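You operate a simulated robot arm through the tools that you are given. There is no shell and no other tool. Be economical: measure what you need, move in short steps, check, and stop when the job is done.

The job below is to be done with a simulated two-armed robot. You get a single attempt, and the scene is never put back.

## Task
Sort the grey and teal trays: GOOD to green mat, FAIL to red.
Fine: run the teal tray down to the stop and switch off before you lift it.
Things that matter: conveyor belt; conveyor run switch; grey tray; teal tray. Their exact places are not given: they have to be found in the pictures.

It is judged by the outcome, as a careful person would: the job done as asked, and still so three seconds after it is handed in. It fails if anything else is knocked over, pushed out of place, dropped, spilled or broken.

## Robot
Two 7-joint arms with two-finger parallel grippers on one trunk, on a base that drives. Base frame: it is fixed to the floor where the robot stands at the start and does not move with it; the origin is under the middle of the robot, x ahead of it, y to its left, z up. Readings come in m, rad, newtons and seconds.
The left shoulder is at the start at [0.06, 0.143, 0.94], the right one opposite. With the tool pointing down near the work surface each hand reaches from about 0.32 to 0.72 m from the robot's upright axis, wherever it stands, measured 20 degrees to its own side. Places, roughly: conveyor belt [0.8, 0.9, 0.8]; conveyor run switch [0.6, -0.3, 0.6]. Payload 1.57 kg a hand.
The TCP of each hand is the grasp point between the finger pads, 0.03 m short of the fingertips. In the tool frame z runs along the fingers and y along their closing line. Largest opening 0.11 m; finger width 0.024, thickness 0.012; the body of the gripper, 0.048 by 0.112 m, starts 0.078 m behind the TCP.
Orientation is told as [roll, pitch, yaw] about the base's x, y, z axes, in that order, counted from this pose: with the fingers straight down and closing along the base's y, the tool's x points along the base's -x, its y along +y and its z along -z.

## Interface
- The arms move only by the tool drive_tool. It takes "left_motion", "right_motion" or both (then of equal length, played together; a hand with none holds still); each is a list of rows, each an object (a shift or turn left out is 0, a gripper value left out holds the last) with "turn": the turn, a rotation vector about the tool's x, y, z in units of 60 degrees (1.0 is 60 degrees), a list of three; "delta_pos": the shift along the tool's x, y, z in units of 100 mm (1.0 is 100 mm), a list of three; "grip": the opening, from 0 (shut) to 1 (fully open). In form: [{"turn": [rx, ry, rz], "delta_pos": [tx, ty, tz], "grip": grip}, ...]. A call has 1 to 20 rows; each row is the pose to reach, as a shift and turn from the pose commanded when the call began, along the tool's axes at that moment. A call with a number of a shift or a turn outside -1 to 1 is refused whole. Rows are played at 5 a second. More than 0.05 m and 0.15 rad between two rows, or a gripper value outside its range, and nothing of the call is played. A pose out of reach is approached as far as the arm can. The call stops where the force on the tool passes 40 N (or 10 N more than at its start, if that is more) or the arm is blocked; 0.2 s more then pass. The fingers move at their own pace (about 0.045 m/s each) and stop on an object; they squeeze with about 43 N. The grip force told is the motor's: it shows also when the fingers shut on nothing. Time passes only in rows, and 0.2 s behind the last, so rows that repeat a pose let the fingers close. It gives the time, the measured TCP pose, the force on the tool (base axes), the opening and the grip force at its end, in the units of the frame above (readings bear some noise), with the torque about the TCP (base axes, N m) and any sound that the robot's microphone picked up, and new pictures: "show" is both (left out), scene, wrist or none (wrist: the cameras of the hands that moved).
- Cameras (640 x 400 px; columns grow to the right, rows downward): "scene" is now at [0.0445, 0.0229, 1.5462]; the picture's right is [0.30, -0.95, 0.00], its down [-0.73, -0.23, -0.64] and it looks along [0.61, 0.19, -0.77] (base axes); focal length 249 px, centre (320, 200). "left" rides on the left gripper at [0.07, -0.016, -0.141] in its tool frame; the picture's right is [0.23, 0.97, 0.00], its down [-0.86, 0.20, -0.48] and it looks along [-0.47, 0.11, 0.88] (tool axes); focal length 222 px, centre (320, 200). "right" rides on the right gripper at [0.07, 0.016, -0.141] in its tool frame; the picture's right is [-0.23, 0.97, 0.00], its down [-0.86, -0.20, -0.48] and it looks along [-0.47, -0.11, 0.88] (tool axes); focal length 222 px, centre (320, 200).
- raise_lower(by): slides the trunk up (or, below 0, down) by that many m; the arms and the scene camera ride with it, the base frame stays. It gives what a move gives, with no picture.
- base_move(legs): drives the robot by 1 to 6 legs, each [ahead, left, turn to the left] in m, m and rad, along the robot's own axes; the way and the turn of a leg run together, so that a leg with both is an arc; at most 1.5 m and 3.142 rad a leg. The arms and the cameras ride along, it lands a little off, and it stops where it bumps. It gives what a move gives, and a new picture of the scene camera.
- pan_tilt(pan, tilt): turns the head with the scene camera to pan (to the left, within 1.501 rad either way) and tilt (down, from -0.506 to 1.204), counted from straight ahead of the robot. It gives what a move gives, and a new picture of the scene camera.
- pixel_to_xyz(camera, pixels): for up to 12 pixels [column, row] of the newest picture of that camera ("zoom" is the newest enlarged one), the place [x, y, z] in the base frame of the surface seen there, good to about 0.002 m. No time passes.
- inspect(camera, box): a new picture of the part [left, top, right, bottom] of that camera's present view, enlarged. No time passes.
- finish_job(): hands the job in; it is judged then, once.

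Go step by step. Measure first, check grasps and placings, and put right what went wrong. The budget is 80 turns and 260 pictures, counting those below and the enlarged ones. Unless the task says otherwise, let go and move clear before handing in, and close with one line.

The tools are called after ">>>" by a JSON object that holds its "fn" and its "kwargs". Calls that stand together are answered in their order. drive_tool: Moves the arms, as the interface text tells. Its arguments: {"type":"object","properties":{"left_motion":{"type":"array"},"right_motion":{"type":"array"},"show":{"type":"string","enum":["both","scene","wrist","none"]}},"required":[]} The other tools are called the same way: raise_lower (by) slides the trunk up or down; base_move (legs) drives the base; pan_tilt (pan, tilt) turns the head that bears the scene camera; pixel_to_xyz (camera, pixels) gives the place of the surface under pixels of a picture; inspect (camera, box) takes an enlarged picture of a part of a camera's view; finish_job () hands the job in.

At the start:

```text
clock: 0.0
left_position: [0.5141, 0.3028, 1.1093]
left_ee_rot: [0.002, -0.002, 0.0]
left_wrist_force: [0.3, 0.6, 0.7]
left_torque: [0.03, 0.02, -0.01]
left_finger_gap: 0.11
left_grip_force: 0.1
right_position: [0.4301, -0.1681, 1.0657]
right_ee_rot: [-0.001, 0.0, -0.001]
right_wrist_force: [-0.3, -0.1, -0.3]
right_torque: [0.01, 0.02, 0.01]
right_finger_gap: 0.11
right_grip_force: 0.0
trunk travel left (down, up): [-0.538, 0.052]
robot x, y, heading: [-0.001, -0.0034, -0.0]
head pan, tilt: [0.305, 0.878]
```

scene: 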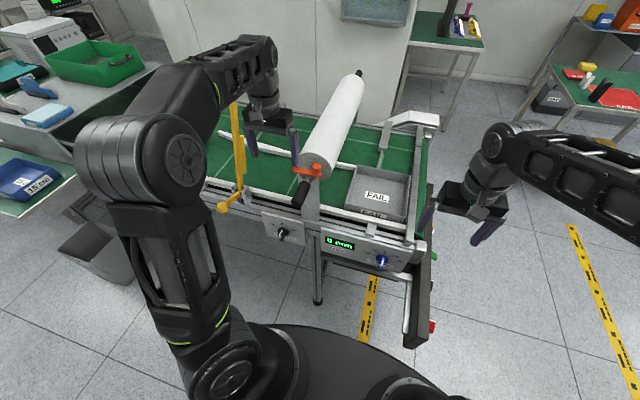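
right: 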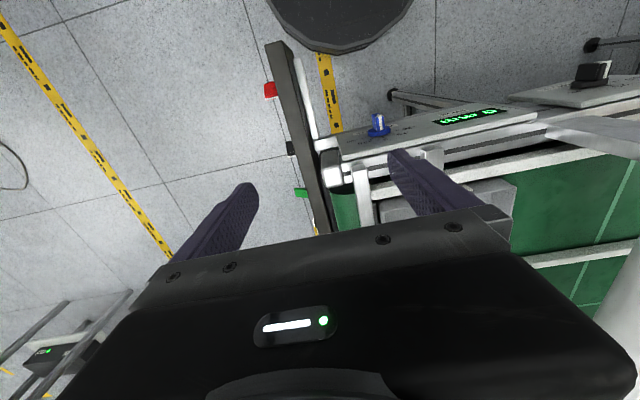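
left: 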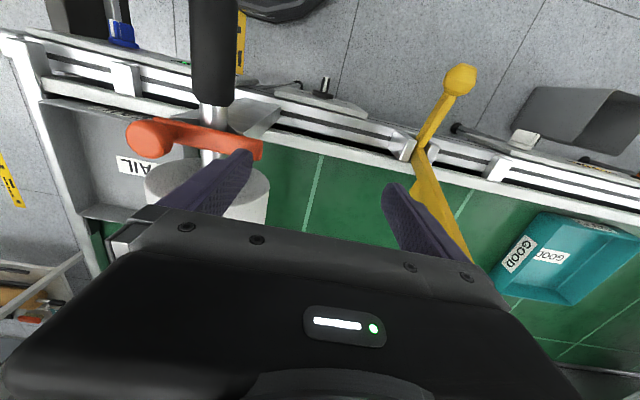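

The grey tray labelled FAIL is near the belt's right end (scene 378,195), and the teal tray labelled GOOD is upstream in the left wrist view (565,258). I'll enlarge the control panel and look around for the mats.

>>> {"fn": "inspect", "kwargs": {"camera": "scene", "box": [200, 80, 460, 340]}}

>>> {"fn": "inspect", "kwargs": {"camera": "right", "box": [240, 30, 640, 260]}}

>>> {"fn": "inspect", "kwargs": {"camera": "scene", "box": [400, 0, 640, 150]}}

>>> {"fn": "inspect", "kwargs": {"camera": "left", "box": [0, 0, 640, 320]}}

>>> {"fn": "pixel_to_xyz", "kwargs": {"camera": "scene", "pixels": [[378, 195], [382, 260], [282, 235], [340, 243], [433, 326], [433, 255], [236, 150], [222, 207], [310, 170], [340, 110], [630, 95], [440, 30]]}}

>>> {"fn": "pan_tilt", "kwargs": {"pan": -0.8, "tilt": 0.6}}

>>> {"fn": "pan_tilt", "kwargs": {"pan": 1.0, "tilt": 0.6}}

```text
1.54 times, centred on (330, 210) of scene
```

zoom: 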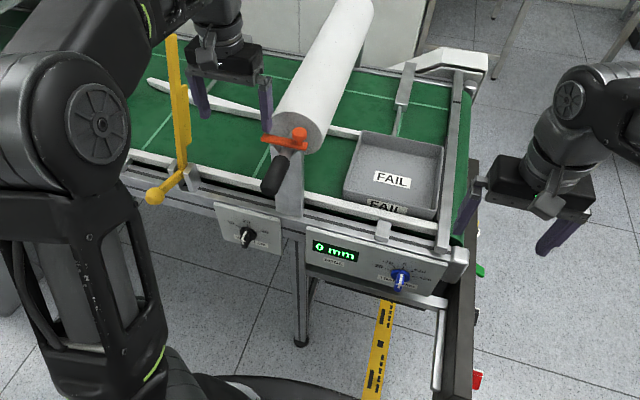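

```text
1.60 times, centred on (440, 145) of right
```

zoom: 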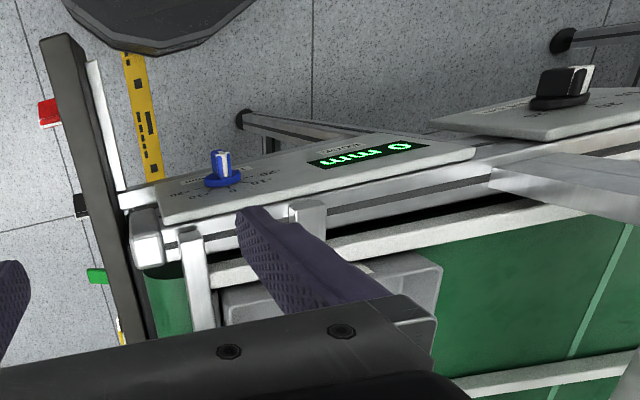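

```text
2.67 times, centred on (520, 75) of scene
```

zoom: 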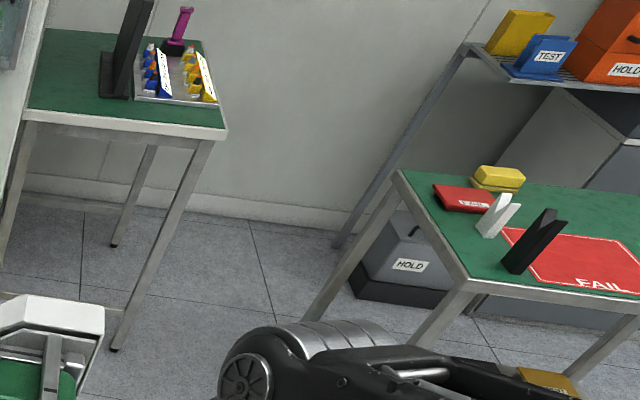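

```text
1.00 times, centred on (320, 160) of left
```

zoom: 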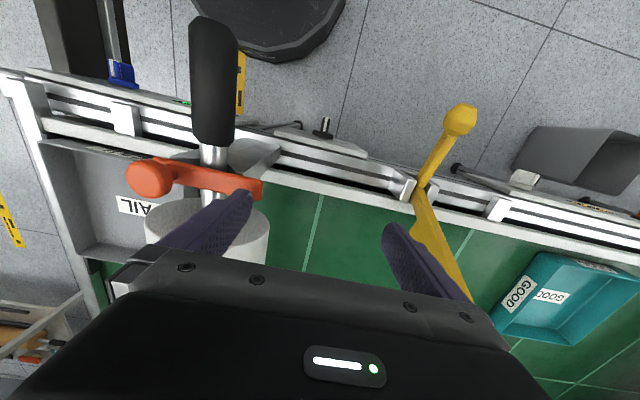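

```text
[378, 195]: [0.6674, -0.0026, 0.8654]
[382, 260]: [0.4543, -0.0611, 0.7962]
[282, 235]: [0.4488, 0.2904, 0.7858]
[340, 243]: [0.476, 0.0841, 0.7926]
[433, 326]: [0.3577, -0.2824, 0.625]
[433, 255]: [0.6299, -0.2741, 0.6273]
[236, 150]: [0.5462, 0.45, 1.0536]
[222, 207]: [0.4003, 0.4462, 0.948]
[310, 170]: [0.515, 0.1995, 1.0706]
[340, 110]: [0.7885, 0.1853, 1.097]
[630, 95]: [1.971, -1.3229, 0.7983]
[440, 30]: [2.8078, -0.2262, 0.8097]
```

```text
clock: 1.3
left_position: [0.5146, 0.3015, 1.1088]
left_ee_rot: [0.001, -0.001, -0.001]
left_wrist_force: [-0.2, 0.0, 0.3]
left_torque: [-0.04, 0.0, -0.01]
left_finger_gap: 0.1097
left_grip_force: 0.1
right_position: [0.4292, -0.1686, 1.0655]
right_ee_rot: [0.0, 0.0, 0.0]
right_wrist_force: [0.4, 0.4, -0.1]
right_torque: [0.0, 0.03, 0.01]
right_finger_gap: 0.1099
right_grip_force: 0.1
trunk travel left (down, up): [-0.538, 0.052]
robot x, y, heading: [0.0009, 0.0001, 0.003]
head pan, tilt: [-0.799, 0.6]
```

scene: 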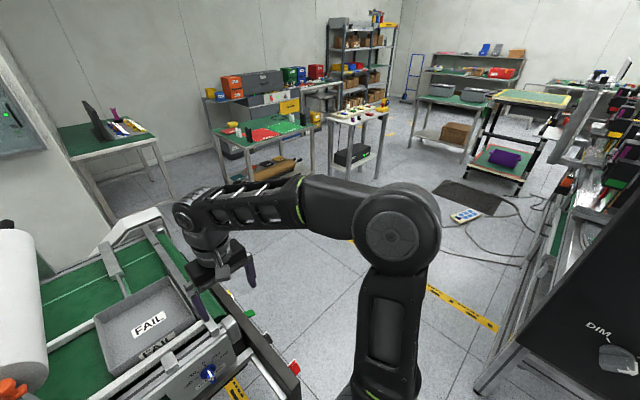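

```text
clock: 3.1
left_position: [0.5142, 0.3016, 1.1087]
left_ee_rot: [0.002, -0.003, -0.001]
left_wrist_force: [0.0, 0.8, 0.5]
left_torque: [0.01, -0.02, 0.0]
left_finger_gap: 0.1098
left_grip_force: 0.0
right_position: [0.4312, -0.1681, 1.0652]
right_ee_rot: [0.0, 0.0, 0.0]
right_wrist_force: [-0.3, 0.7, 0.0]
right_torque: [0.02, -0.03, 0.01]
right_finger_gap: 0.1101
right_grip_force: 0.1
trunk travel left (down, up): [-0.538, 0.052]
robot x, y, heading: [0.0005, 0.0011, -0.003]
head pan, tilt: [1.0, 0.6]
```

scene: 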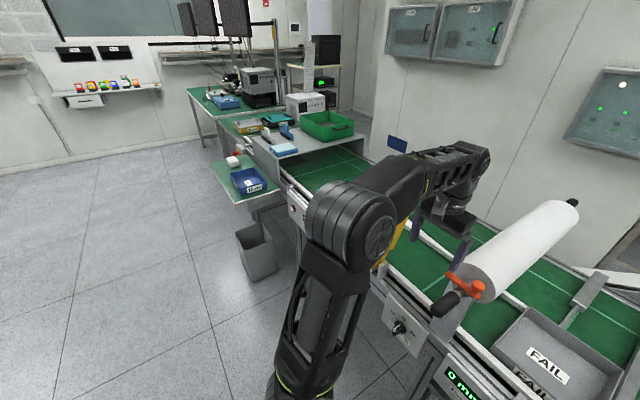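

The red FAIL mat is on the far table (previous scene 630,95). I need to see the green mat, the switch bar with its red and green ends at the conveyor's end, and the yellow gate.

>>> {"fn": "pan_tilt", "kwargs": {"pan": -0.6, "tilt": 0.35}}

>>> {"fn": "inspect", "kwargs": {"camera": "scene", "box": [120, 140, 280, 240]}}

>>> {"fn": "inspect", "kwargs": {"camera": "scene", "box": [240, 120, 440, 240]}}

>>> {"fn": "pan_tilt", "kwargs": {"pan": -0.5, "tilt": 1.1}}

>>> {"fn": "inspect", "kwargs": {"camera": "scene", "box": [120, 50, 440, 250]}}

>>> {"fn": "pan_tilt", "kwargs": {"pan": 0.8, "tilt": 0.8}}

>>> {"fn": "inspect", "kwargs": {"camera": "scene", "box": [200, 100, 520, 300]}}

```text
clock: 4.8
left_position: [0.5138, 0.3022, 1.1093]
left_ee_rot: [0.001, -0.002, 0.0]
left_wrist_force: [0.3, 0.8, 0.3]
left_torque: [0.02, -0.01, 0.04]
left_finger_gap: 0.1099
left_grip_force: 0.0
right_position: [0.4305, -0.1686, 1.0661]
right_ee_rot: [-0.001, 0.0, -0.001]
right_wrist_force: [-0.4, 0.6, -0.9]
right_torque: [0.0, -0.01, 0.01]
right_finger_gap: 0.11
right_grip_force: 0.1
trunk travel left (down, up): [-0.538, 0.052]
robot x, y, heading: [-0.0039, 0.0005, -0.0]
head pan, tilt: [-0.6, 0.351]
```

scene: 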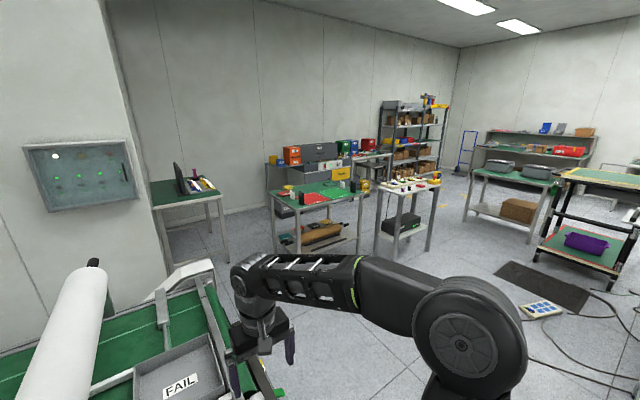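

```text
4.00 times, centred on (200, 190) of scene
```

zoom: 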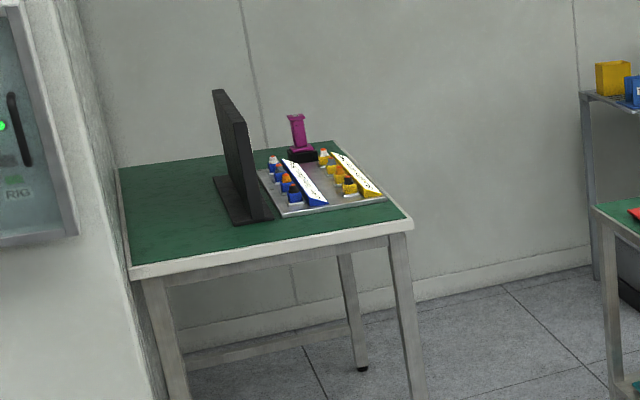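

```text
3.20 times, centred on (340, 180) of scene
```

zoom: 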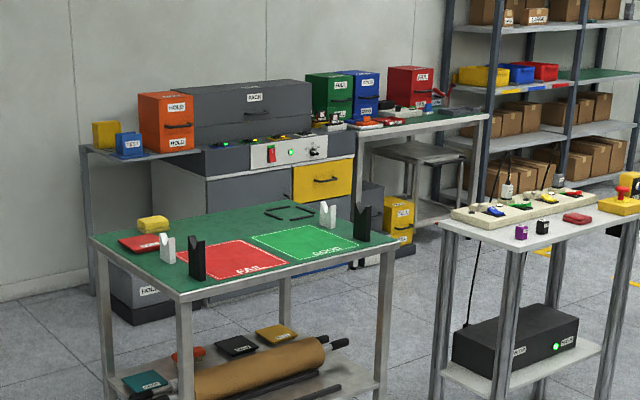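

```text
clock: 5.9
left_position: [0.514, 0.302, 1.1094]
left_ee_rot: [-0.001, -0.002, 0.0]
left_wrist_force: [-0.2, 1.0, 0.2]
left_torque: [-0.01, -0.01, 0.01]
left_finger_gap: 0.11
left_grip_force: 0.0
right_position: [0.4293, -0.1681, 1.0649]
right_ee_rot: [0.0, -0.001, 0.001]
right_wrist_force: [-0.2, -0.7, 0.2]
right_torque: [-0.03, -0.02, 0.0]
right_finger_gap: 0.1098
right_grip_force: 0.1
trunk travel left (down, up): [-0.538, 0.052]
robot x, y, heading: [-0.0012, -0.0007, -0.001]
head pan, tilt: [-0.499, 1.1]
```

scene: 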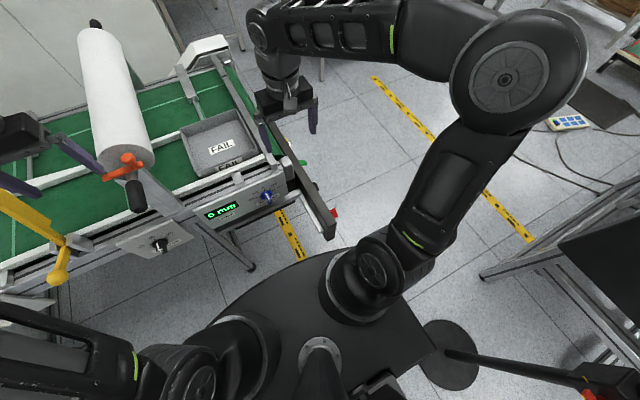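

```text
2.00 times, centred on (280, 150) of scene
```

zoom: 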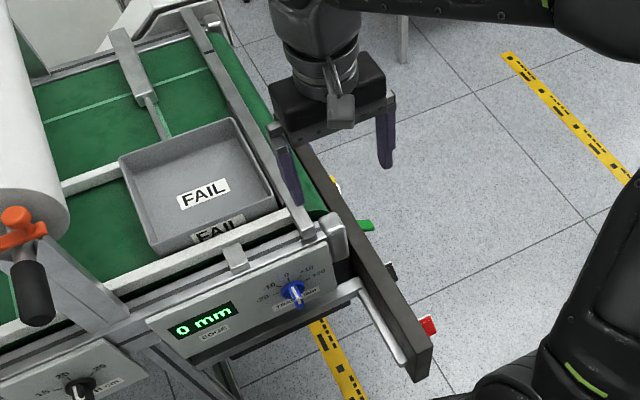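

```text
clock: 7.4
left_position: [0.5148, 0.3031, 1.1099]
left_ee_rot: [0.0, -0.003, 0.0]
left_wrist_force: [0.7, -0.1, 0.3]
left_torque: [0.01, -0.02, 0.01]
left_finger_gap: 0.1099
left_grip_force: 0.0
right_position: [0.4287, -0.1677, 1.0663]
right_ee_rot: [0.0, 0.001, -0.001]
right_wrist_force: [-0.1, 1.2, -0.1]
right_torque: [0.02, 0.03, -0.02]
right_finger_gap: 0.1098
right_grip_force: 0.0
trunk travel left (down, up): [-0.538, 0.052]
robot x, y, heading: [0.0017, 0.0018, 0.0]
head pan, tilt: [0.799, 0.799]
```

scene: 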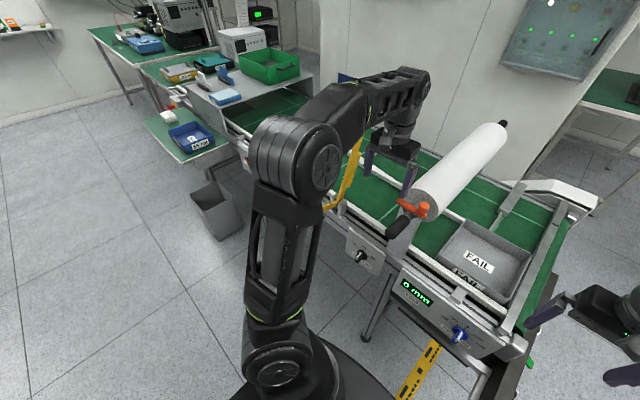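

```text
2.00 times, centred on (360, 200) of scene
```

zoom: 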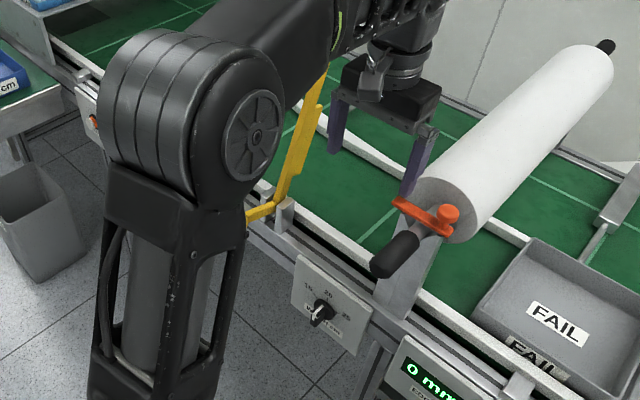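

The green GOOD mat lies beside the red FAIL mat on the far table. Green, black and red controls sit on the outer face of the bar at the conveyor's right end, so before driving around to see them I'll check the free floor on the right.

>>> {"fn": "pan_tilt", "kwargs": {"pan": -1.3, "tilt": 0.8}}

>>> {"fn": "pixel_to_xyz", "kwargs": {"camera": "scene", "pixels": [[320, 380], [450, 330], [500, 200], [400, 100], [560, 250], [600, 350], [300, 50], [200, 80]]}}

>>> {"fn": "pan_tilt", "kwargs": {"pan": -0.6, "tilt": 0.35}}

>>> {"fn": "pixel_to_xyz", "kwargs": {"camera": "scene", "pixels": [[271, 193], [298, 213], [360, 193], [315, 200], [335, 195], [383, 185], [437, 187], [302, 257], [375, 265]]}}

```text
clock: 9.4
left_position: [0.515, 0.3022, 1.1094]
left_ee_rot: [0.0, -0.001, 0.0]
left_wrist_force: [0.2, -1.0, 0.0]
left_torque: [0.02, -0.05, 0.04]
left_finger_gap: 0.1099
left_grip_force: 0.1
right_position: [0.4298, -0.1675, 1.0663]
right_ee_rot: [0.0, 0.0, 0.001]
right_wrist_force: [0.0, 0.1, 0.1]
right_torque: [-0.03, 0.01, -0.01]
right_finger_gap: 0.1098
right_grip_force: 0.0
trunk travel left (down, up): [-0.538, 0.052]
robot x, y, heading: [0.001, 0.0006, -0.004]
head pan, tilt: [-1.3, 0.799]
```

scene: 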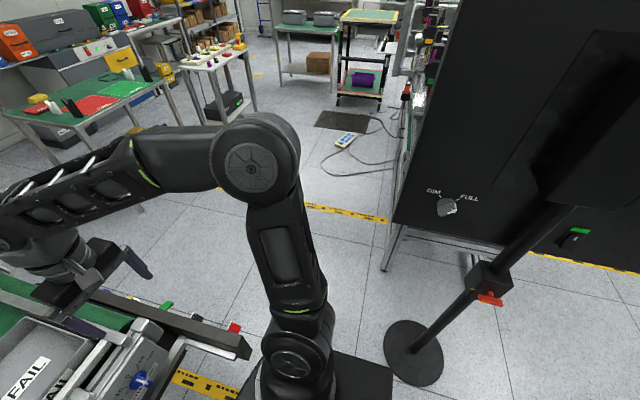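

```text
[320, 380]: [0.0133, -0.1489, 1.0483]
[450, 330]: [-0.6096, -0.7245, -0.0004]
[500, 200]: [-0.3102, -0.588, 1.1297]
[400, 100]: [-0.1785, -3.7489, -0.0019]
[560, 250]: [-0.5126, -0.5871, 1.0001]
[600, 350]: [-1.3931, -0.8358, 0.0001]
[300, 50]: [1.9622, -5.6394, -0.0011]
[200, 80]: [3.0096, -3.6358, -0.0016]
```

```text
clock: 10.4
left_position: [0.5137, 0.3011, 1.1084]
left_ee_rot: [-0.001, -0.002, -0.001]
left_wrist_force: [0.2, -0.5, 0.0]
left_torque: [0.01, -0.01, 0.02]
left_finger_gap: 0.11
left_grip_force: 0.0
right_position: [0.43, -0.1661, 1.0662]
right_ee_rot: [-0.001, 0.0, 0.0]
right_wrist_force: [-0.4, 0.0, 0.8]
right_torque: [-0.01, -0.01, -0.01]
right_finger_gap: 0.1101
right_grip_force: 0.1
trunk travel left (down, up): [-0.538, 0.052]
robot x, y, heading: [0.0013, 0.0004, -0.003]
head pan, tilt: [-0.6, 0.351]
```

scene: 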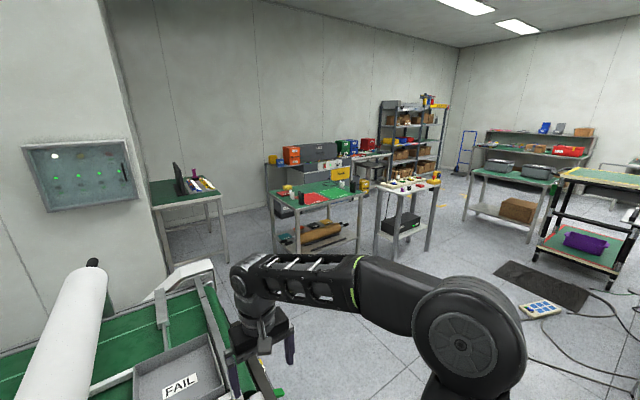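

```text
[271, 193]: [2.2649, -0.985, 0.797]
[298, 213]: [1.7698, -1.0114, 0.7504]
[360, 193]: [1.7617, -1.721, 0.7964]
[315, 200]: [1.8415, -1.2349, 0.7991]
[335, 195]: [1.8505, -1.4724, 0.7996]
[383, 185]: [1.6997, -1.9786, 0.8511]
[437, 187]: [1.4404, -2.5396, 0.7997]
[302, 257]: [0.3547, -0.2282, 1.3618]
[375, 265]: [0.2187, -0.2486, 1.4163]
```

The stand's foot is at about (-0.45, -0.62), so I must steer clear of it. Next I'll measure the grey tray and the bar at the conveyor's end.

>>> {"fn": "pan_tilt", "kwargs": {"pan": -0.2, "tilt": 1.0}}

>>> {"fn": "inspect", "kwargs": {"camera": "scene", "box": [160, 40, 360, 240]}}

```text
clock: 11.5
left_position: [0.5143, 0.3011, 1.1092]
left_ee_rot: [0.001, -0.001, 0.001]
left_wrist_force: [0.1, -1.1, -0.7]
left_torque: [0.02, -0.02, -0.01]
left_finger_gap: 0.1102
left_grip_force: 0.1
right_position: [0.4299, -0.1681, 1.0642]
right_ee_rot: [0.0, -0.001, 0.0]
right_wrist_force: [-1.6, -0.5, -1.2]
right_torque: [0.0, -0.01, 0.03]
right_finger_gap: 0.1099
right_grip_force: 0.0
trunk travel left (down, up): [-0.538, 0.052]
robot x, y, heading: [0.0012, 0.0004, 0.004]
head pan, tilt: [-0.201, 1.0]
```

scene: 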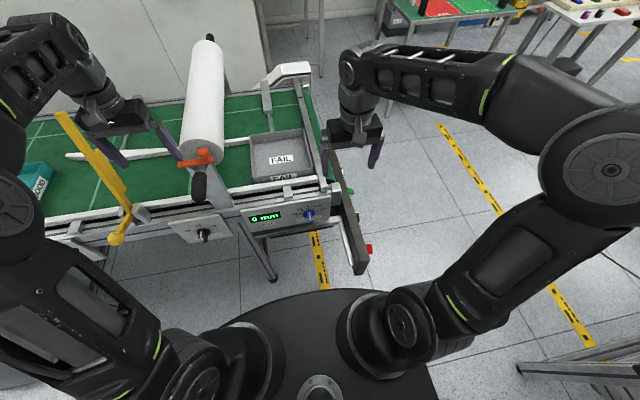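

```text
2.00 times, centred on (260, 140) of scene
```

zoom: 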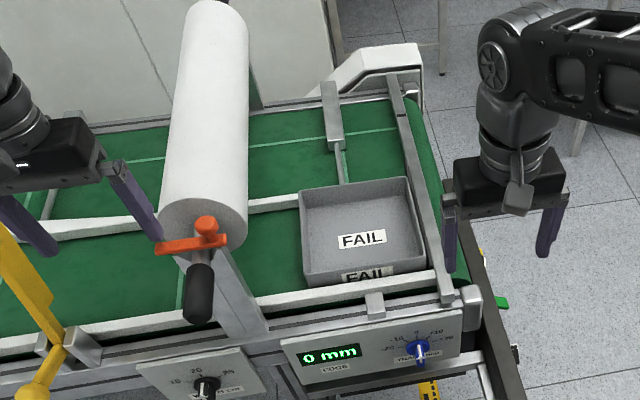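

>>> {"fn": "pixel_to_xyz", "kwargs": {"camera": "zoom", "pixels": [[301, 193], [408, 180], [424, 262], [305, 279], [360, 185], [360, 241], [420, 200], [438, 270], [340, 291], [340, 145], [303, 235], [480, 255]]}}

>>> {"fn": "pixel_to_xyz", "kwargs": {"camera": "scene", "pixels": [[350, 268], [320, 160], [369, 247], [350, 190], [357, 216], [40, 185], [110, 185], [65, 120], [120, 238], [345, 240], [80, 155], [30, 165]]}}

```text
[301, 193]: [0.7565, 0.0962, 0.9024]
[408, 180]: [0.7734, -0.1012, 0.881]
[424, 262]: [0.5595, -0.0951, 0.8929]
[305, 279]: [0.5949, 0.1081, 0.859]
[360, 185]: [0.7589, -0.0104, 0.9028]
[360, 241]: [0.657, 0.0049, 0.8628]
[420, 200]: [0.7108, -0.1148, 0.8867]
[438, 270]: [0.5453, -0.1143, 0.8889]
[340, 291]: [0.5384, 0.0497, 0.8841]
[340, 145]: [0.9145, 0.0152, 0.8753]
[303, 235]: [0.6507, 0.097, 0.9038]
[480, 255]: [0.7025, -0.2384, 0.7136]
```

```text
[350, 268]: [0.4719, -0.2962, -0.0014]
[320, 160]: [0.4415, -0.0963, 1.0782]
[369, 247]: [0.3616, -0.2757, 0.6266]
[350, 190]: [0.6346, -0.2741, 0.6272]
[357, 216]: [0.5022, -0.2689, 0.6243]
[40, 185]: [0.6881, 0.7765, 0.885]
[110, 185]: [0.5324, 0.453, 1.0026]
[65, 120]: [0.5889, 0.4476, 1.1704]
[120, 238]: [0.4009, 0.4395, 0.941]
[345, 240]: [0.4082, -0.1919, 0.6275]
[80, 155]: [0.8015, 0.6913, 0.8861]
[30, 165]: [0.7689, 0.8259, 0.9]
```

The grey tray spans about x 0.56–0.76 and y -0.095–0.10, with its rim at z 0.903. It touches the stop bar at y -0.11 (top z 0.889), and the near rail is at x 0.54. I'll bring the right wrist camera over it to see the gaps.

>>> {"fn": "drive_tool", "kwargs": {"right_motion": [{"delta_pos": [-0.25, 0.35, 0], "turn": [0, 0, 0]}, {"delta_pos": [-0.5, 0.7, 0]}, {"delta_pos": [-0.5, 1.0, 0]}, {"delta_pos": [-0.5, 1.0, 0]}], "show": "wrist"}}

>>> {"fn": "inspect", "kwargs": {"camera": "right", "box": [120, 0, 520, 250]}}

```text
clock: 12.5
left_position: [0.5154, 0.301, 1.1098]
left_ee_rot: [0.002, -0.003, 0.0]
left_wrist_force: [0.7, -0.8, 0.0]
left_torque: [-0.02, 0.03, 0.01]
left_finger_gap: 0.1098
left_grip_force: 0.0
right_position: [0.4782, -0.0653, 1.0646]
right_ee_rot: [-0.001, 0.0, 0.0]
right_wrist_force: [-0.3, -0.7, 1.2]
right_torque: [0.02, 0.02, 0.0]
right_finger_gap: 0.1099
right_grip_force: 0.1
trunk travel left (down, up): [-0.538, 0.052]
robot x, y, heading: [0.0011, 0.0008, 0.003]
head pan, tilt: [-0.201, 1.0]
```

right: 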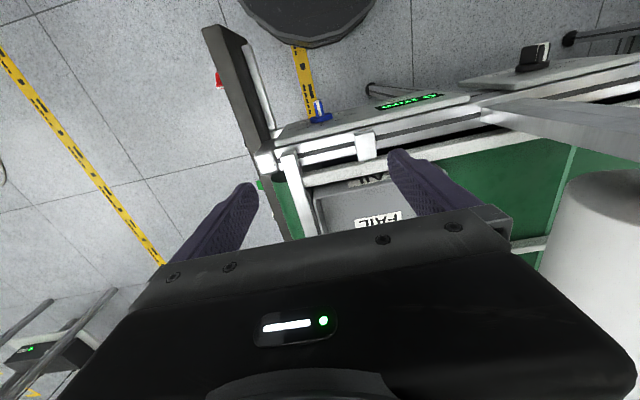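

```text
1.60 times, centred on (320, 125) of right
```

zoom: 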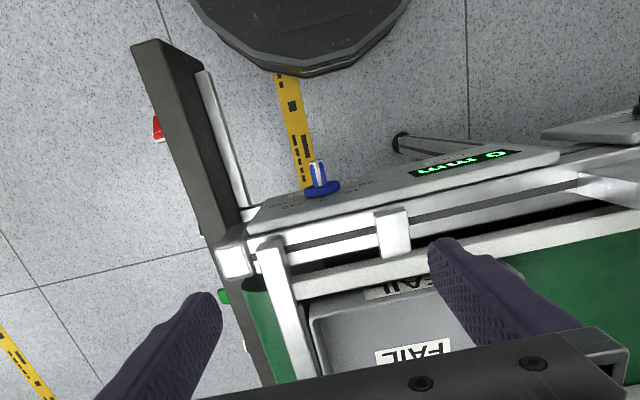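

>>> {"fn": "pixel_to_xyz", "kwargs": {"camera": "zoom", "pixels": [[380, 260], [380, 272], [380, 282], [380, 292], [400, 288], [380, 300], [330, 300], [312, 330], [305, 350], [280, 300], [420, 330], [340, 330]]}}

>>> {"fn": "inspect", "kwargs": {"camera": "right", "box": [270, 130, 430, 230]}}

```text
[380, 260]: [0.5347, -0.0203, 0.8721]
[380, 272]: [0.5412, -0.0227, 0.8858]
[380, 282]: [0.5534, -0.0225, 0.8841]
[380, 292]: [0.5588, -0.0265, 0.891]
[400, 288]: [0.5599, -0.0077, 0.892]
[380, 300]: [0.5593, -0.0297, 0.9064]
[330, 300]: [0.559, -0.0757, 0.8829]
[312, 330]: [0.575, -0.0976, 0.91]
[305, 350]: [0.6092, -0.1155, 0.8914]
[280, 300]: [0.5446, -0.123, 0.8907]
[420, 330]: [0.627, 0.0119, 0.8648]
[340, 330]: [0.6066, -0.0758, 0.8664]
```

```text
4.00 times, centred on (350, 180) of right
```

zoom: 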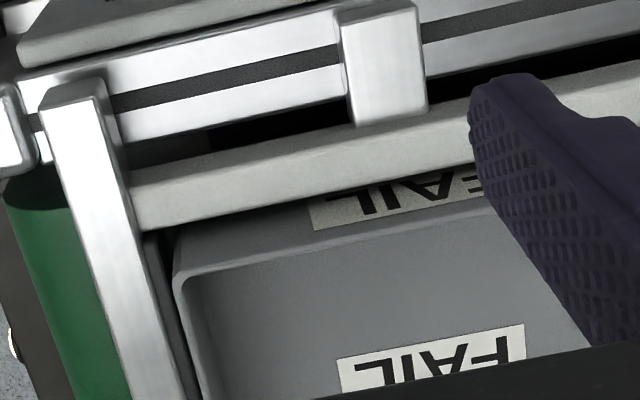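

The rail's inner edge is at x 0.555 and z 0.885, and the near wall is at x 0.56 with its rim at about 0.906, so a pinch of the near wall's top from above is possible. I'll turn the right hand 90° so it closes along x.

>>> {"fn": "drive_tool", "kwargs": {"right_motion": [{"turn": [0, 0, -0.14], "grip": 0.5}, {"turn": [0, 0, -0.28]}, {"turn": [0, 0, -0.42]}, {"turn": [0, 0, -0.56]}, {"turn": [0, 0, -0.7]}, {"turn": [0, 0, -0.84]}, {"turn": [0, 0, -0.98]}], "show": "none"}}

>>> {"fn": "drive_tool", "kwargs": {"right_motion": [{"turn": [0, 0, -0.14]}, {"turn": [0, 0, -0.28]}, {"turn": [0, 0, -0.42]}, {"turn": [0, 0, -0.52]}, {"turn": [0, 0, -0.52]}], "show": "both"}}

```text
clock: 14.1
left_position: [0.5143, 0.3008, 1.1087]
left_ee_rot: [-0.001, -0.002, 0.001]
left_wrist_force: [-0.7, -0.6, 0.5]
left_torque: [-0.01, -0.02, 0.02]
left_finger_gap: 0.11
left_grip_force: 0.1
right_position: [0.4801, -0.0681, 1.0651]
right_ee_rot: [0.002, 0.0, 1.029]
right_wrist_force: [0.3, -0.2, 0.0]
right_torque: [-0.01, 0.0, -0.01]
right_finger_gap: 0.0548
right_grip_force: 0.0
trunk travel left (down, up): [-0.538, 0.052]
robot x, y, heading: [-0.0004, 0.0012, -0.001]
head pan, tilt: [-0.201, 1.0]
```

```text
clock: 15.3
left_position: [0.5149, 0.3011, 1.1096]
left_ee_rot: [-0.001, 0.0, -0.001]
left_wrist_force: [0.0, -0.2, 0.0]
left_torque: [0.0, -0.01, -0.02]
left_finger_gap: 0.1098
left_grip_force: 0.1
right_position: [0.4802, -0.067, 1.0656]
right_ee_rot: [0.002, 0.0, 1.574]
right_wrist_force: [-0.2, -0.1, 0.4]
right_torque: [0.0, 0.0, -0.03]
right_finger_gap: 0.0551
right_grip_force: 0.1
trunk travel left (down, up): [-0.538, 0.052]
robot x, y, heading: [-0.0014, 0.0037, 0.002]
head pan, tilt: [-0.201, 1.0]
```

scene: 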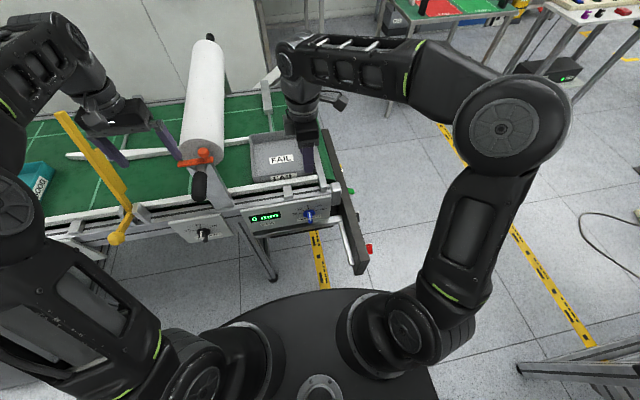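
right: 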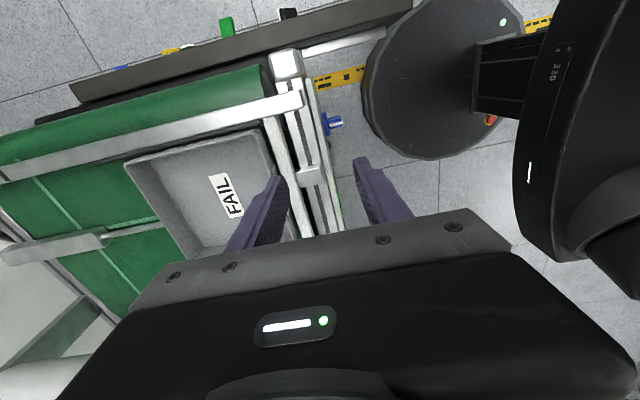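

>>> {"fn": "drive_tool", "kwargs": {"right_motion": [{"delta_pos": [-0.3, -0.3, 0]}, {"delta_pos": [-0.6, -0.6, 0]}, {"delta_pos": [-0.72, -0.81, 0]}, {"delta_pos": [-0.72, -0.81, 0.4]}, {"delta_pos": [-0.72, -0.81, 0.8]}, {"delta_pos": [-0.72, -0.81, 0.9]}], "show": "wrist"}}

>>> {"fn": "inspect", "kwargs": {"camera": "right", "box": [120, 80, 440, 280]}}

```text
clock: 16.7
left_position: [0.5148, 0.3019, 1.1096]
left_ee_rot: [0.0, -0.002, 0.0]
left_wrist_force: [0.0, 0.0, 0.6]
left_torque: [-0.02, -0.03, 0.01]
left_finger_gap: 0.1102
left_grip_force: 0.0
right_position: [0.5623, 0.0032, 0.9751]
right_ee_rot: [0.0, 0.001, 1.573]
right_wrist_force: [0.2, 0.5, -0.6]
right_torque: [0.02, 0.03, -0.01]
right_finger_gap: 0.0547
right_grip_force: 0.0
right hand out of reach, approached as far as the arm can: row 3
trunk travel left (down, up): [-0.538, 0.052]
robot x, y, heading: [-0.0016, -0.0016, 0.004]
head pan, tilt: [-0.201, 1.0]
```

right: 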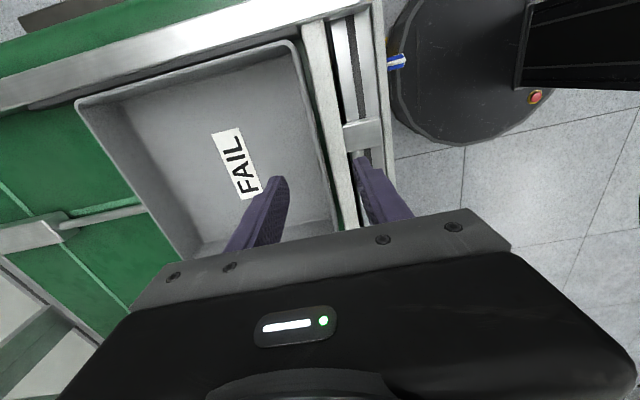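

```text
2.00 times, centred on (280, 180) of right
```

zoom: 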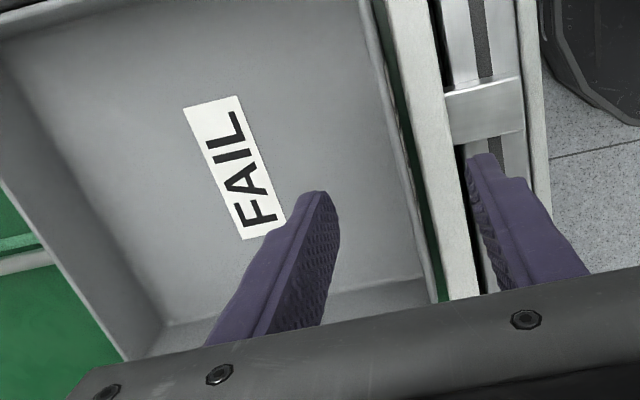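

>>> {"fn": "pixel_to_xyz", "kwargs": {"camera": "zoom", "pixels": [[412, 200], [418, 200], [424, 200], [430, 200], [436, 200], [442, 200], [406, 200], [400, 200], [410, 130], [422, 250], [450, 250], [480, 100]]}}

```text
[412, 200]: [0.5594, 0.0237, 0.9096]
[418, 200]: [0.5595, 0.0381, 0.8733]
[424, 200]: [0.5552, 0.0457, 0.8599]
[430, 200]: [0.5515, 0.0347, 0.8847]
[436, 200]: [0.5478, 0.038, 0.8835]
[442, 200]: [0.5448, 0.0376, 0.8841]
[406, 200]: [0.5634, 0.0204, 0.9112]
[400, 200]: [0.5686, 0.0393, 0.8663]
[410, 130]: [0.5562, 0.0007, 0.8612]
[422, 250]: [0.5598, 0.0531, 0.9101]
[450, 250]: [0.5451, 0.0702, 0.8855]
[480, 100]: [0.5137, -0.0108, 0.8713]
```

The wall spans x 0.559–0.566 with its rim at 0.910, and the rail top is 0.884. I'll go down until the tips are about 4 mm above the rail, then pinch.

>>> {"fn": "drive_tool", "kwargs": {"right_motion": [{"delta_pos": [0, 0, 0.3]}, {"delta_pos": [0, 0, 0.57]}, {"delta_pos": [0, 0, 0.57]}, {"delta_pos": [0, 0, 0.57], "grip": 0}, {"delta_pos": [0, 0, 0.57]}, {"delta_pos": [0, 0, 0.57]}, {"delta_pos": [0, 0, 0.57]}, {"delta_pos": [0, 0, 0.57]}], "show": "wrist"}}

```text
clock: 18.5
left_position: [0.5153, 0.3019, 1.1097]
left_ee_rot: [-0.002, -0.002, 0.001]
left_wrist_force: [1.2, 0.0, -0.6]
left_torque: [0.03, 0.03, -0.01]
left_finger_gap: 0.1099
left_grip_force: 0.0
right_position: [0.5613, 0.003, 0.9189]
right_ee_rot: [0.0, 0.0, 1.569]
right_wrist_force: [0.8, -0.2, -0.2]
right_torque: [0.03, -0.02, 0.03]
right_finger_gap: 0.0036
right_grip_force: 25.0
trunk travel left (down, up): [-0.538, 0.052]
robot x, y, heading: [-0.0037, -0.0035, -0.001]
head pan, tilt: [-0.201, 1.0]
```

right: 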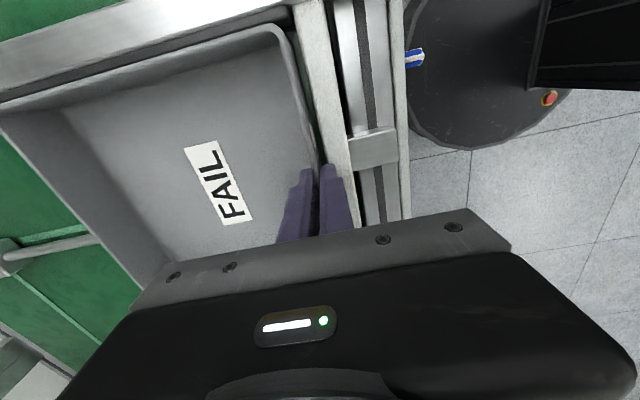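

The fingers hold the wall, with the gap reading 3.6 mm. I'll lift a little and check the torque and any sag.

>>> {"fn": "drive_tool", "kwargs": {"right_motion": [{"delta_pos": [0, 0, 0]}, {"delta_pos": [0, 0, 0]}, {"delta_pos": [0, 0, -0.1]}, {"delta_pos": [0, 0, -0.2]}, {"delta_pos": [0, 0, -0.2]}], "show": "both"}}

```text
clock: 19.7
left_position: [0.5148, 0.3023, 1.1096]
left_ee_rot: [-0.002, -0.002, 0.0]
left_wrist_force: [0.5, -0.2, 0.0]
left_torque: [0.01, 0.0, 0.01]
left_finger_gap: 0.11
left_grip_force: 0.1
right_position: [0.5612, 0.0038, 0.9389]
right_ee_rot: [0.0, 0.001, 1.569]
right_wrist_force: [-0.7, 0.3, -2.8]
right_torque: [0.06, 0.35, -0.01]
right_finger_gap: 0.0038
right_grip_force: 23.4
trunk travel left (down, up): [-0.538, 0.052]
robot x, y, heading: [-0.0009, 0.0006, 0.002]
head pan, tilt: [-0.201, 1.0]
```

scene: 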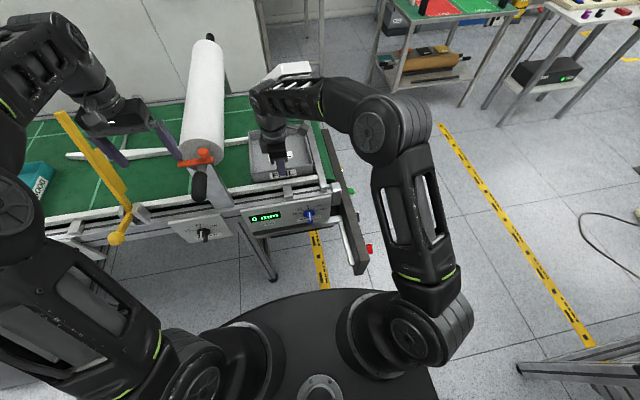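
right: 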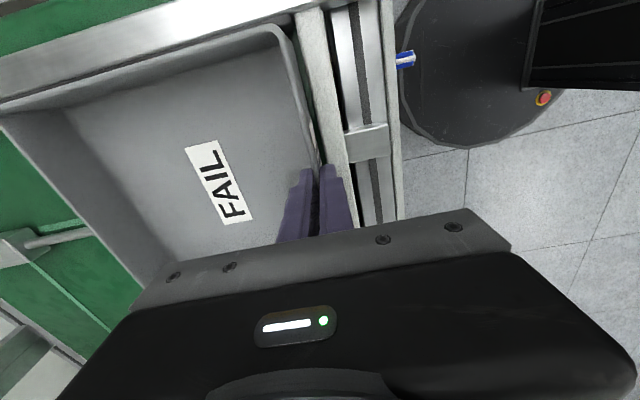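

It carries 2.8 N and 0.35 N m, and holds. I'll lift it well clear of the stop and rails.

>>> {"fn": "drive_tool", "kwargs": {"right_motion": [{"delta_pos": [0, 0, -0.15]}, {"delta_pos": [0, 0, -0.3]}, {"delta_pos": [0, 0, -0.45]}, {"delta_pos": [0, 0, -0.6]}, {"delta_pos": [0, 0, -0.75]}, {"delta_pos": [0, 0, -0.75]}], "show": "both"}}

>>> {"fn": "inspect", "kwargs": {"camera": "scene", "box": [180, 60, 380, 260]}}

```text
clock: 21.1
left_position: [0.515, 0.302, 1.1097]
left_ee_rot: [0.0, -0.002, 0.0]
left_wrist_force: [0.0, -0.2, 0.2]
left_torque: [0.0, 0.0, 0.0]
left_finger_gap: 0.11
left_grip_force: 0.2
right_position: [0.5607, 0.0049, 1.0138]
right_ee_rot: [0.001, 0.0, 1.571]
right_wrist_force: [0.8, 0.6, -2.3]
right_torque: [-0.04, 0.32, 0.01]
right_finger_gap: 0.0038
right_grip_force: 24.5
trunk travel left (down, up): [-0.538, 0.052]
robot x, y, heading: [0.0019, -0.0005, -0.002]
head pan, tilt: [-0.201, 1.0]
```

scene: 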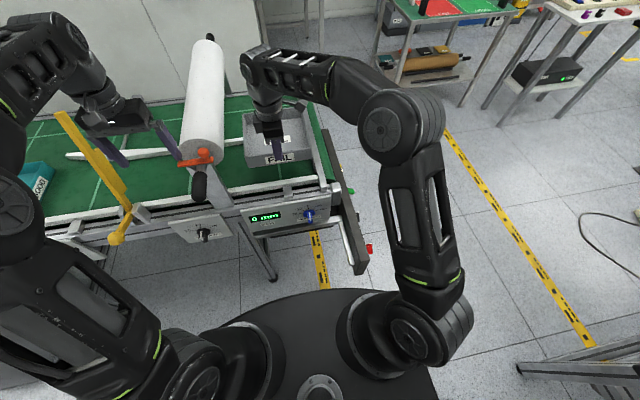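
right: 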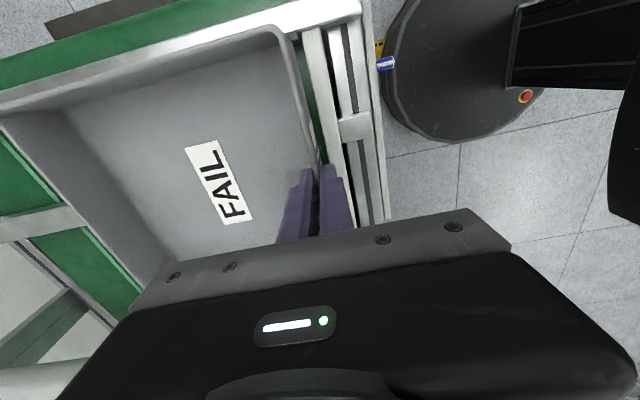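

```text
2.00 times, centred on (280, 160) of scene
```

zoom: 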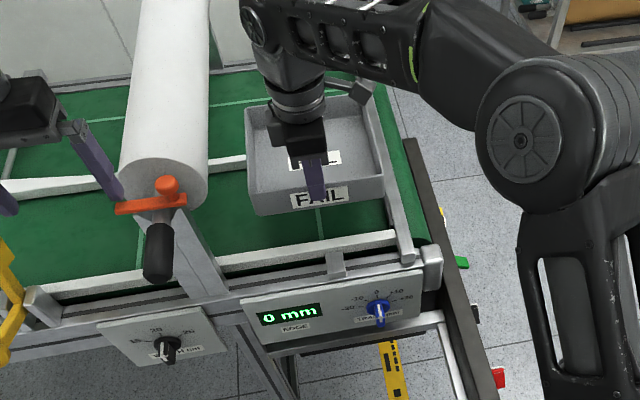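

The tray is held level with 2.3 N load. I'll pull the left hand back clear of the roller crank and look at the obstacles on the right before driving.

>>> {"fn": "drive_tool", "kwargs": {"left_motion": [{"delta_pos": [0.4, 0, 0]}, {"delta_pos": [0.8, 0, 0]}, {"delta_pos": [1.0, 0, 0]}, {"delta_pos": [1.0, 0, 0]}], "show": "none"}}

>>> {"fn": "drive_tool", "kwargs": {"left_motion": [{"delta_pos": [0.4, 0, 0]}, {"delta_pos": [0.8, 0, 0]}, {"delta_pos": [1.0, 0, 0]}, {"delta_pos": [1.0, 0, 0]}], "show": "none"}}

>>> {"fn": "pan_tilt", "kwargs": {"pan": -1.45, "tilt": 0.85}}

>>> {"fn": "pixel_to_xyz", "kwargs": {"camera": "scene", "pixels": [[340, 370], [400, 370], [370, 320], [330, 300], [380, 250], [420, 300], [300, 250], [345, 210], [400, 200], [460, 150]]}}

```text
clock: 22.1
left_position: [0.4152, 0.3018, 1.1086]
left_ee_rot: [0.003, -0.003, -0.002]
left_wrist_force: [0.0, 0.7, -0.7]
left_torque: [0.03, 0.0, 0.01]
left_finger_gap: 0.1101
left_grip_force: 0.0
right_position: [0.5602, 0.005, 1.0134]
right_ee_rot: [0.0, 0.0, 1.57]
right_wrist_force: [0.9, -0.3, -3.2]
right_torque: [0.01, 0.33, -0.01]
right_finger_gap: 0.0038
right_grip_force: 24.1
trunk travel left (down, up): [-0.538, 0.052]
robot x, y, heading: [-0.0013, -0.0001, 0.002]
head pan, tilt: [-0.201, 1.0]
```

```text
clock: 23.1
left_position: [0.3154, 0.3016, 1.107]
left_ee_rot: [0.001, -0.003, -0.001]
left_wrist_force: [0.6, 1.3, -0.5]
left_torque: [0.04, 0.0, 0.01]
left_finger_gap: 0.11
left_grip_force: 0.0
right_position: [0.5607, 0.0056, 1.0129]
right_ee_rot: [0.001, 0.0, 1.571]
right_wrist_force: [0.1, 0.0, -2.8]
right_torque: [0.03, 0.33, 0.04]
right_finger_gap: 0.0036
right_grip_force: 24.5
trunk travel left (down, up): [-0.538, 0.052]
robot x, y, heading: [-0.0001, 0.0019, -0.003]
head pan, tilt: [-0.201, 1.0]
```

```text
clock: 24.5
left_position: [0.3131, 0.3025, 1.1084]
left_ee_rot: [-0.001, -0.002, 0.001]
left_wrist_force: [0.1, -0.5, 0.0]
left_torque: [-0.01, -0.01, 0.0]
left_finger_gap: 0.11
left_grip_force: 0.1
right_position: [0.5601, 0.0036, 1.0142]
right_ee_rot: [0.0, 0.0, 1.57]
right_wrist_force: [0.0, 0.9, -3.7]
right_torque: [0.01, 0.37, 0.02]
right_finger_gap: 0.0036
right_grip_force: 24.4
trunk travel left (down, up): [-0.538, 0.052]
robot x, y, heading: [0.0035, 0.0006, -0.001]
head pan, tilt: [-1.45, 0.85]
```

scene: 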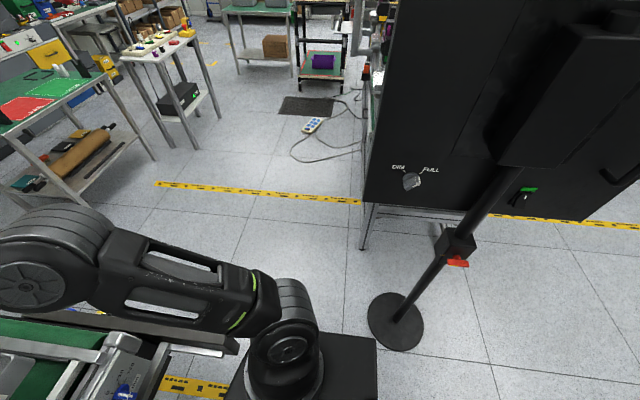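

```text
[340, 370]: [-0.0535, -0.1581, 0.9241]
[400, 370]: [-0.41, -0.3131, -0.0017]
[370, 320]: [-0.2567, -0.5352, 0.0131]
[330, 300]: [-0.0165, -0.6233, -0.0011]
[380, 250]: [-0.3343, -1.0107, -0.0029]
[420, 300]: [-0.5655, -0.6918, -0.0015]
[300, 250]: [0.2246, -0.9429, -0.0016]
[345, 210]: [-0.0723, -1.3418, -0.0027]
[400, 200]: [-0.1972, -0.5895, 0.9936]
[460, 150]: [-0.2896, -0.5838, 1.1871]
```

A dark panel and its foot stand near (-0.2…-0.5, -0.59), so I have to pass between it and the conveyor end. I'll measure my own base and the clearance.

>>> {"fn": "pan_tilt", "kwargs": {"pan": -0.7, "tilt": 1.15}}

>>> {"fn": "pixel_to_xyz", "kwargs": {"camera": "scene", "pixels": [[180, 320], [200, 280], [250, 260], [300, 240], [340, 265], [400, 290], [440, 350], [460, 380], [470, 300], [500, 340]]}}

```text
clock: 25.6
left_position: [0.3151, 0.302, 1.1092]
left_ee_rot: [0.0, -0.002, 0.001]
left_wrist_force: [-0.6, -0.5, 0.9]
left_torque: [-0.02, 0.02, -0.01]
left_finger_gap: 0.1102
left_grip_force: 0.0
right_position: [0.5607, 0.0057, 1.0138]
right_ee_rot: [0.002, 0.0, 1.572]
right_wrist_force: [0.1, 0.4, -3.2]
right_torque: [0.02, 0.34, -0.01]
right_finger_gap: 0.0038
right_grip_force: 25.0
trunk travel left (down, up): [-0.538, 0.052]
robot x, y, heading: [-0.0008, 0.0005, 0.003]
head pan, tilt: [-0.7, 1.15]
```

scene: 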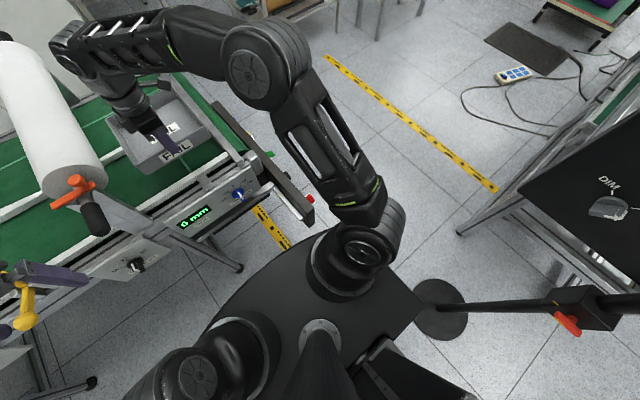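

```text
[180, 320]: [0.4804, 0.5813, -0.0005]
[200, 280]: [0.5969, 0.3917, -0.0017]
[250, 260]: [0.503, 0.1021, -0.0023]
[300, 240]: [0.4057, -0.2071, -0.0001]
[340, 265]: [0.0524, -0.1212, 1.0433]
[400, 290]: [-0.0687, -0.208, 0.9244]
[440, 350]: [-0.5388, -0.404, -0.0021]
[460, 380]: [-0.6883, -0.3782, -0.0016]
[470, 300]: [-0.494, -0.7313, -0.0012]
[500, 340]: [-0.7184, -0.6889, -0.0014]
```

The space between the panel and the conveyor end is wide enough if I hold x slightly forward. I'll strafe right in small diagonal legs.

>>> {"fn": "base_move", "kwargs": {"legs": [[0.03, -0.35, 0], [0.07, -0.45, 0]]}}

>>> {"fn": "pan_tilt", "kwargs": {"pan": -0.1, "tilt": 0.55}}

```text
clock: 29.3
left_position: [0.3742, -0.3036, 1.1082]
left_ee_rot: [0.003, -0.001, -0.058]
left_wrist_force: [-0.1, -1.7, 0.1]
left_torque: [0.04, -0.03, -0.01]
left_finger_gap: 0.1099
left_grip_force: 0.0
right_position: [0.6, -0.6132, 1.0122]
right_ee_rot: [0.003, -0.001, 1.51]
right_wrist_force: [0.1, -0.2, -3.4]
right_torque: [0.08, 0.29, -0.01]
right_finger_gap: 0.004
right_grip_force: 24.8
trunk travel left (down, up): [-0.538, 0.052]
robot x, y, heading: [0.0442, -0.5836, -0.061]
head pan, tilt: [-0.7, 1.15]
stopped in leg 2: the robot was blocked; the commanded pose is now the measured one
```

scene: 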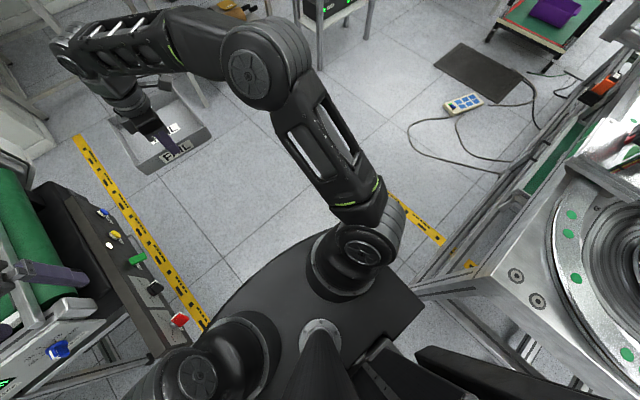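

```text
clock: 30.3
left_position: [0.3756, -0.3009, 1.1092]
left_ee_rot: [-0.001, -0.003, -0.058]
left_wrist_force: [-0.8, 1.0, -0.1]
left_torque: [-0.01, 0.02, -0.01]
left_finger_gap: 0.1103
left_grip_force: 0.1
right_position: [0.602, -0.6117, 1.0122]
right_ee_rot: [0.002, 0.0, 1.511]
right_wrist_force: [0.2, 0.2, -4.1]
right_torque: [0.02, 0.29, 0.0]
right_finger_gap: 0.0037
right_grip_force: 24.5
trunk travel left (down, up): [-0.538, 0.052]
robot x, y, heading: [0.0411, -0.5839, -0.062]
head pan, tilt: [-0.099, 0.55]
```

scene: 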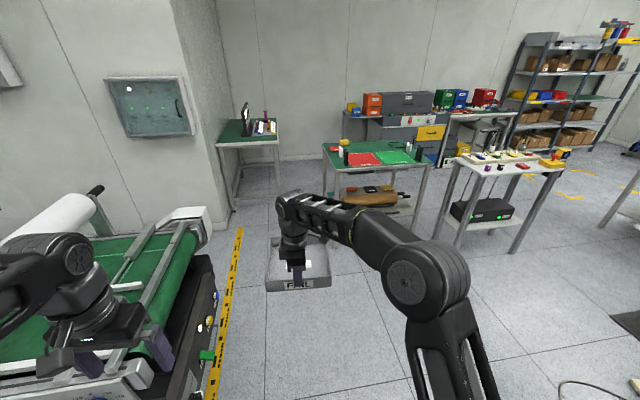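

The base was blocked at (0.04, -0.58) and turned slightly. I'll look right to see what it touched.

>>> {"fn": "pan_tilt", "kwargs": {"pan": -1.5, "tilt": 0.9}}

>>> {"fn": "pan_tilt", "kwargs": {"pan": -1.5, "tilt": 0.2}}

```text
clock: 31.9
left_position: [0.3755, -0.3005, 1.109]
left_ee_rot: [-0.001, -0.002, -0.061]
left_wrist_force: [0.6, 0.2, -0.5]
left_torque: [0.0, 0.02, -0.03]
left_finger_gap: 0.11
left_grip_force: 0.0
right_position: [0.6007, -0.6108, 1.0127]
right_ee_rot: [0.002, 0.0, 1.511]
right_wrist_force: [0.7, -0.5, -3.0]
right_torque: [0.06, 0.32, 0.03]
right_finger_gap: 0.0039
right_grip_force: 25.1
trunk travel left (down, up): [-0.538, 0.052]
robot x, y, heading: [0.0441, -0.5825, -0.065]
head pan, tilt: [-1.499, 0.901]
```

scene: 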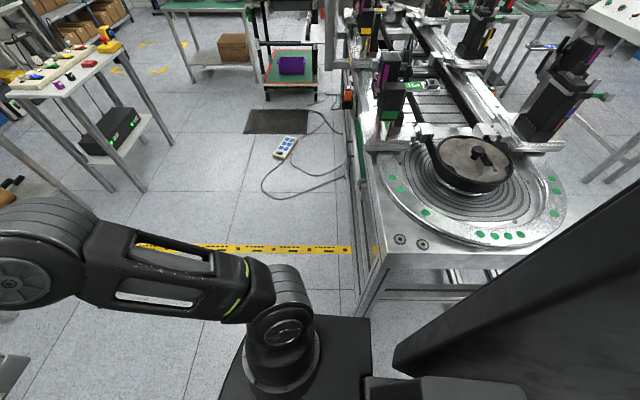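

```text
clock: 32.9
left_position: [0.3757, -0.3007, 1.1079]
left_ee_rot: [-0.001, -0.001, -0.059]
left_wrist_force: [0.0, 0.5, -1.3]
left_torque: [0.0, 0.03, -0.03]
left_finger_gap: 0.1102
left_grip_force: 0.0
right_position: [0.6008, -0.6119, 1.0122]
right_ee_rot: [0.001, 0.0, 1.512]
right_wrist_force: [0.7, 0.4, -3.2]
right_torque: [-0.02, 0.34, -0.05]
right_finger_gap: 0.0036
right_grip_force: 25.0
trunk travel left (down, up): [-0.538, 0.052]
robot x, y, heading: [0.0405, -0.5854, -0.067]
head pan, tilt: [-1.499, 0.201]
```

scene: 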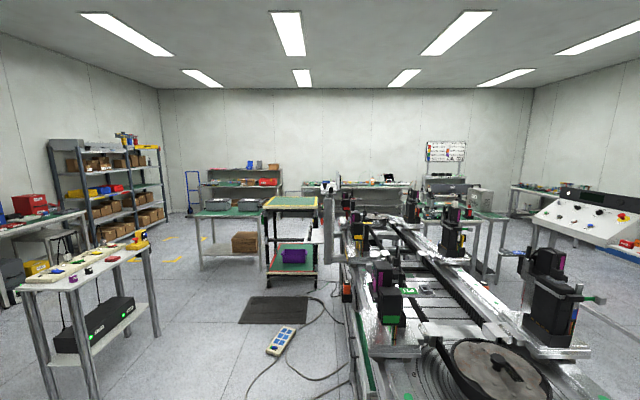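

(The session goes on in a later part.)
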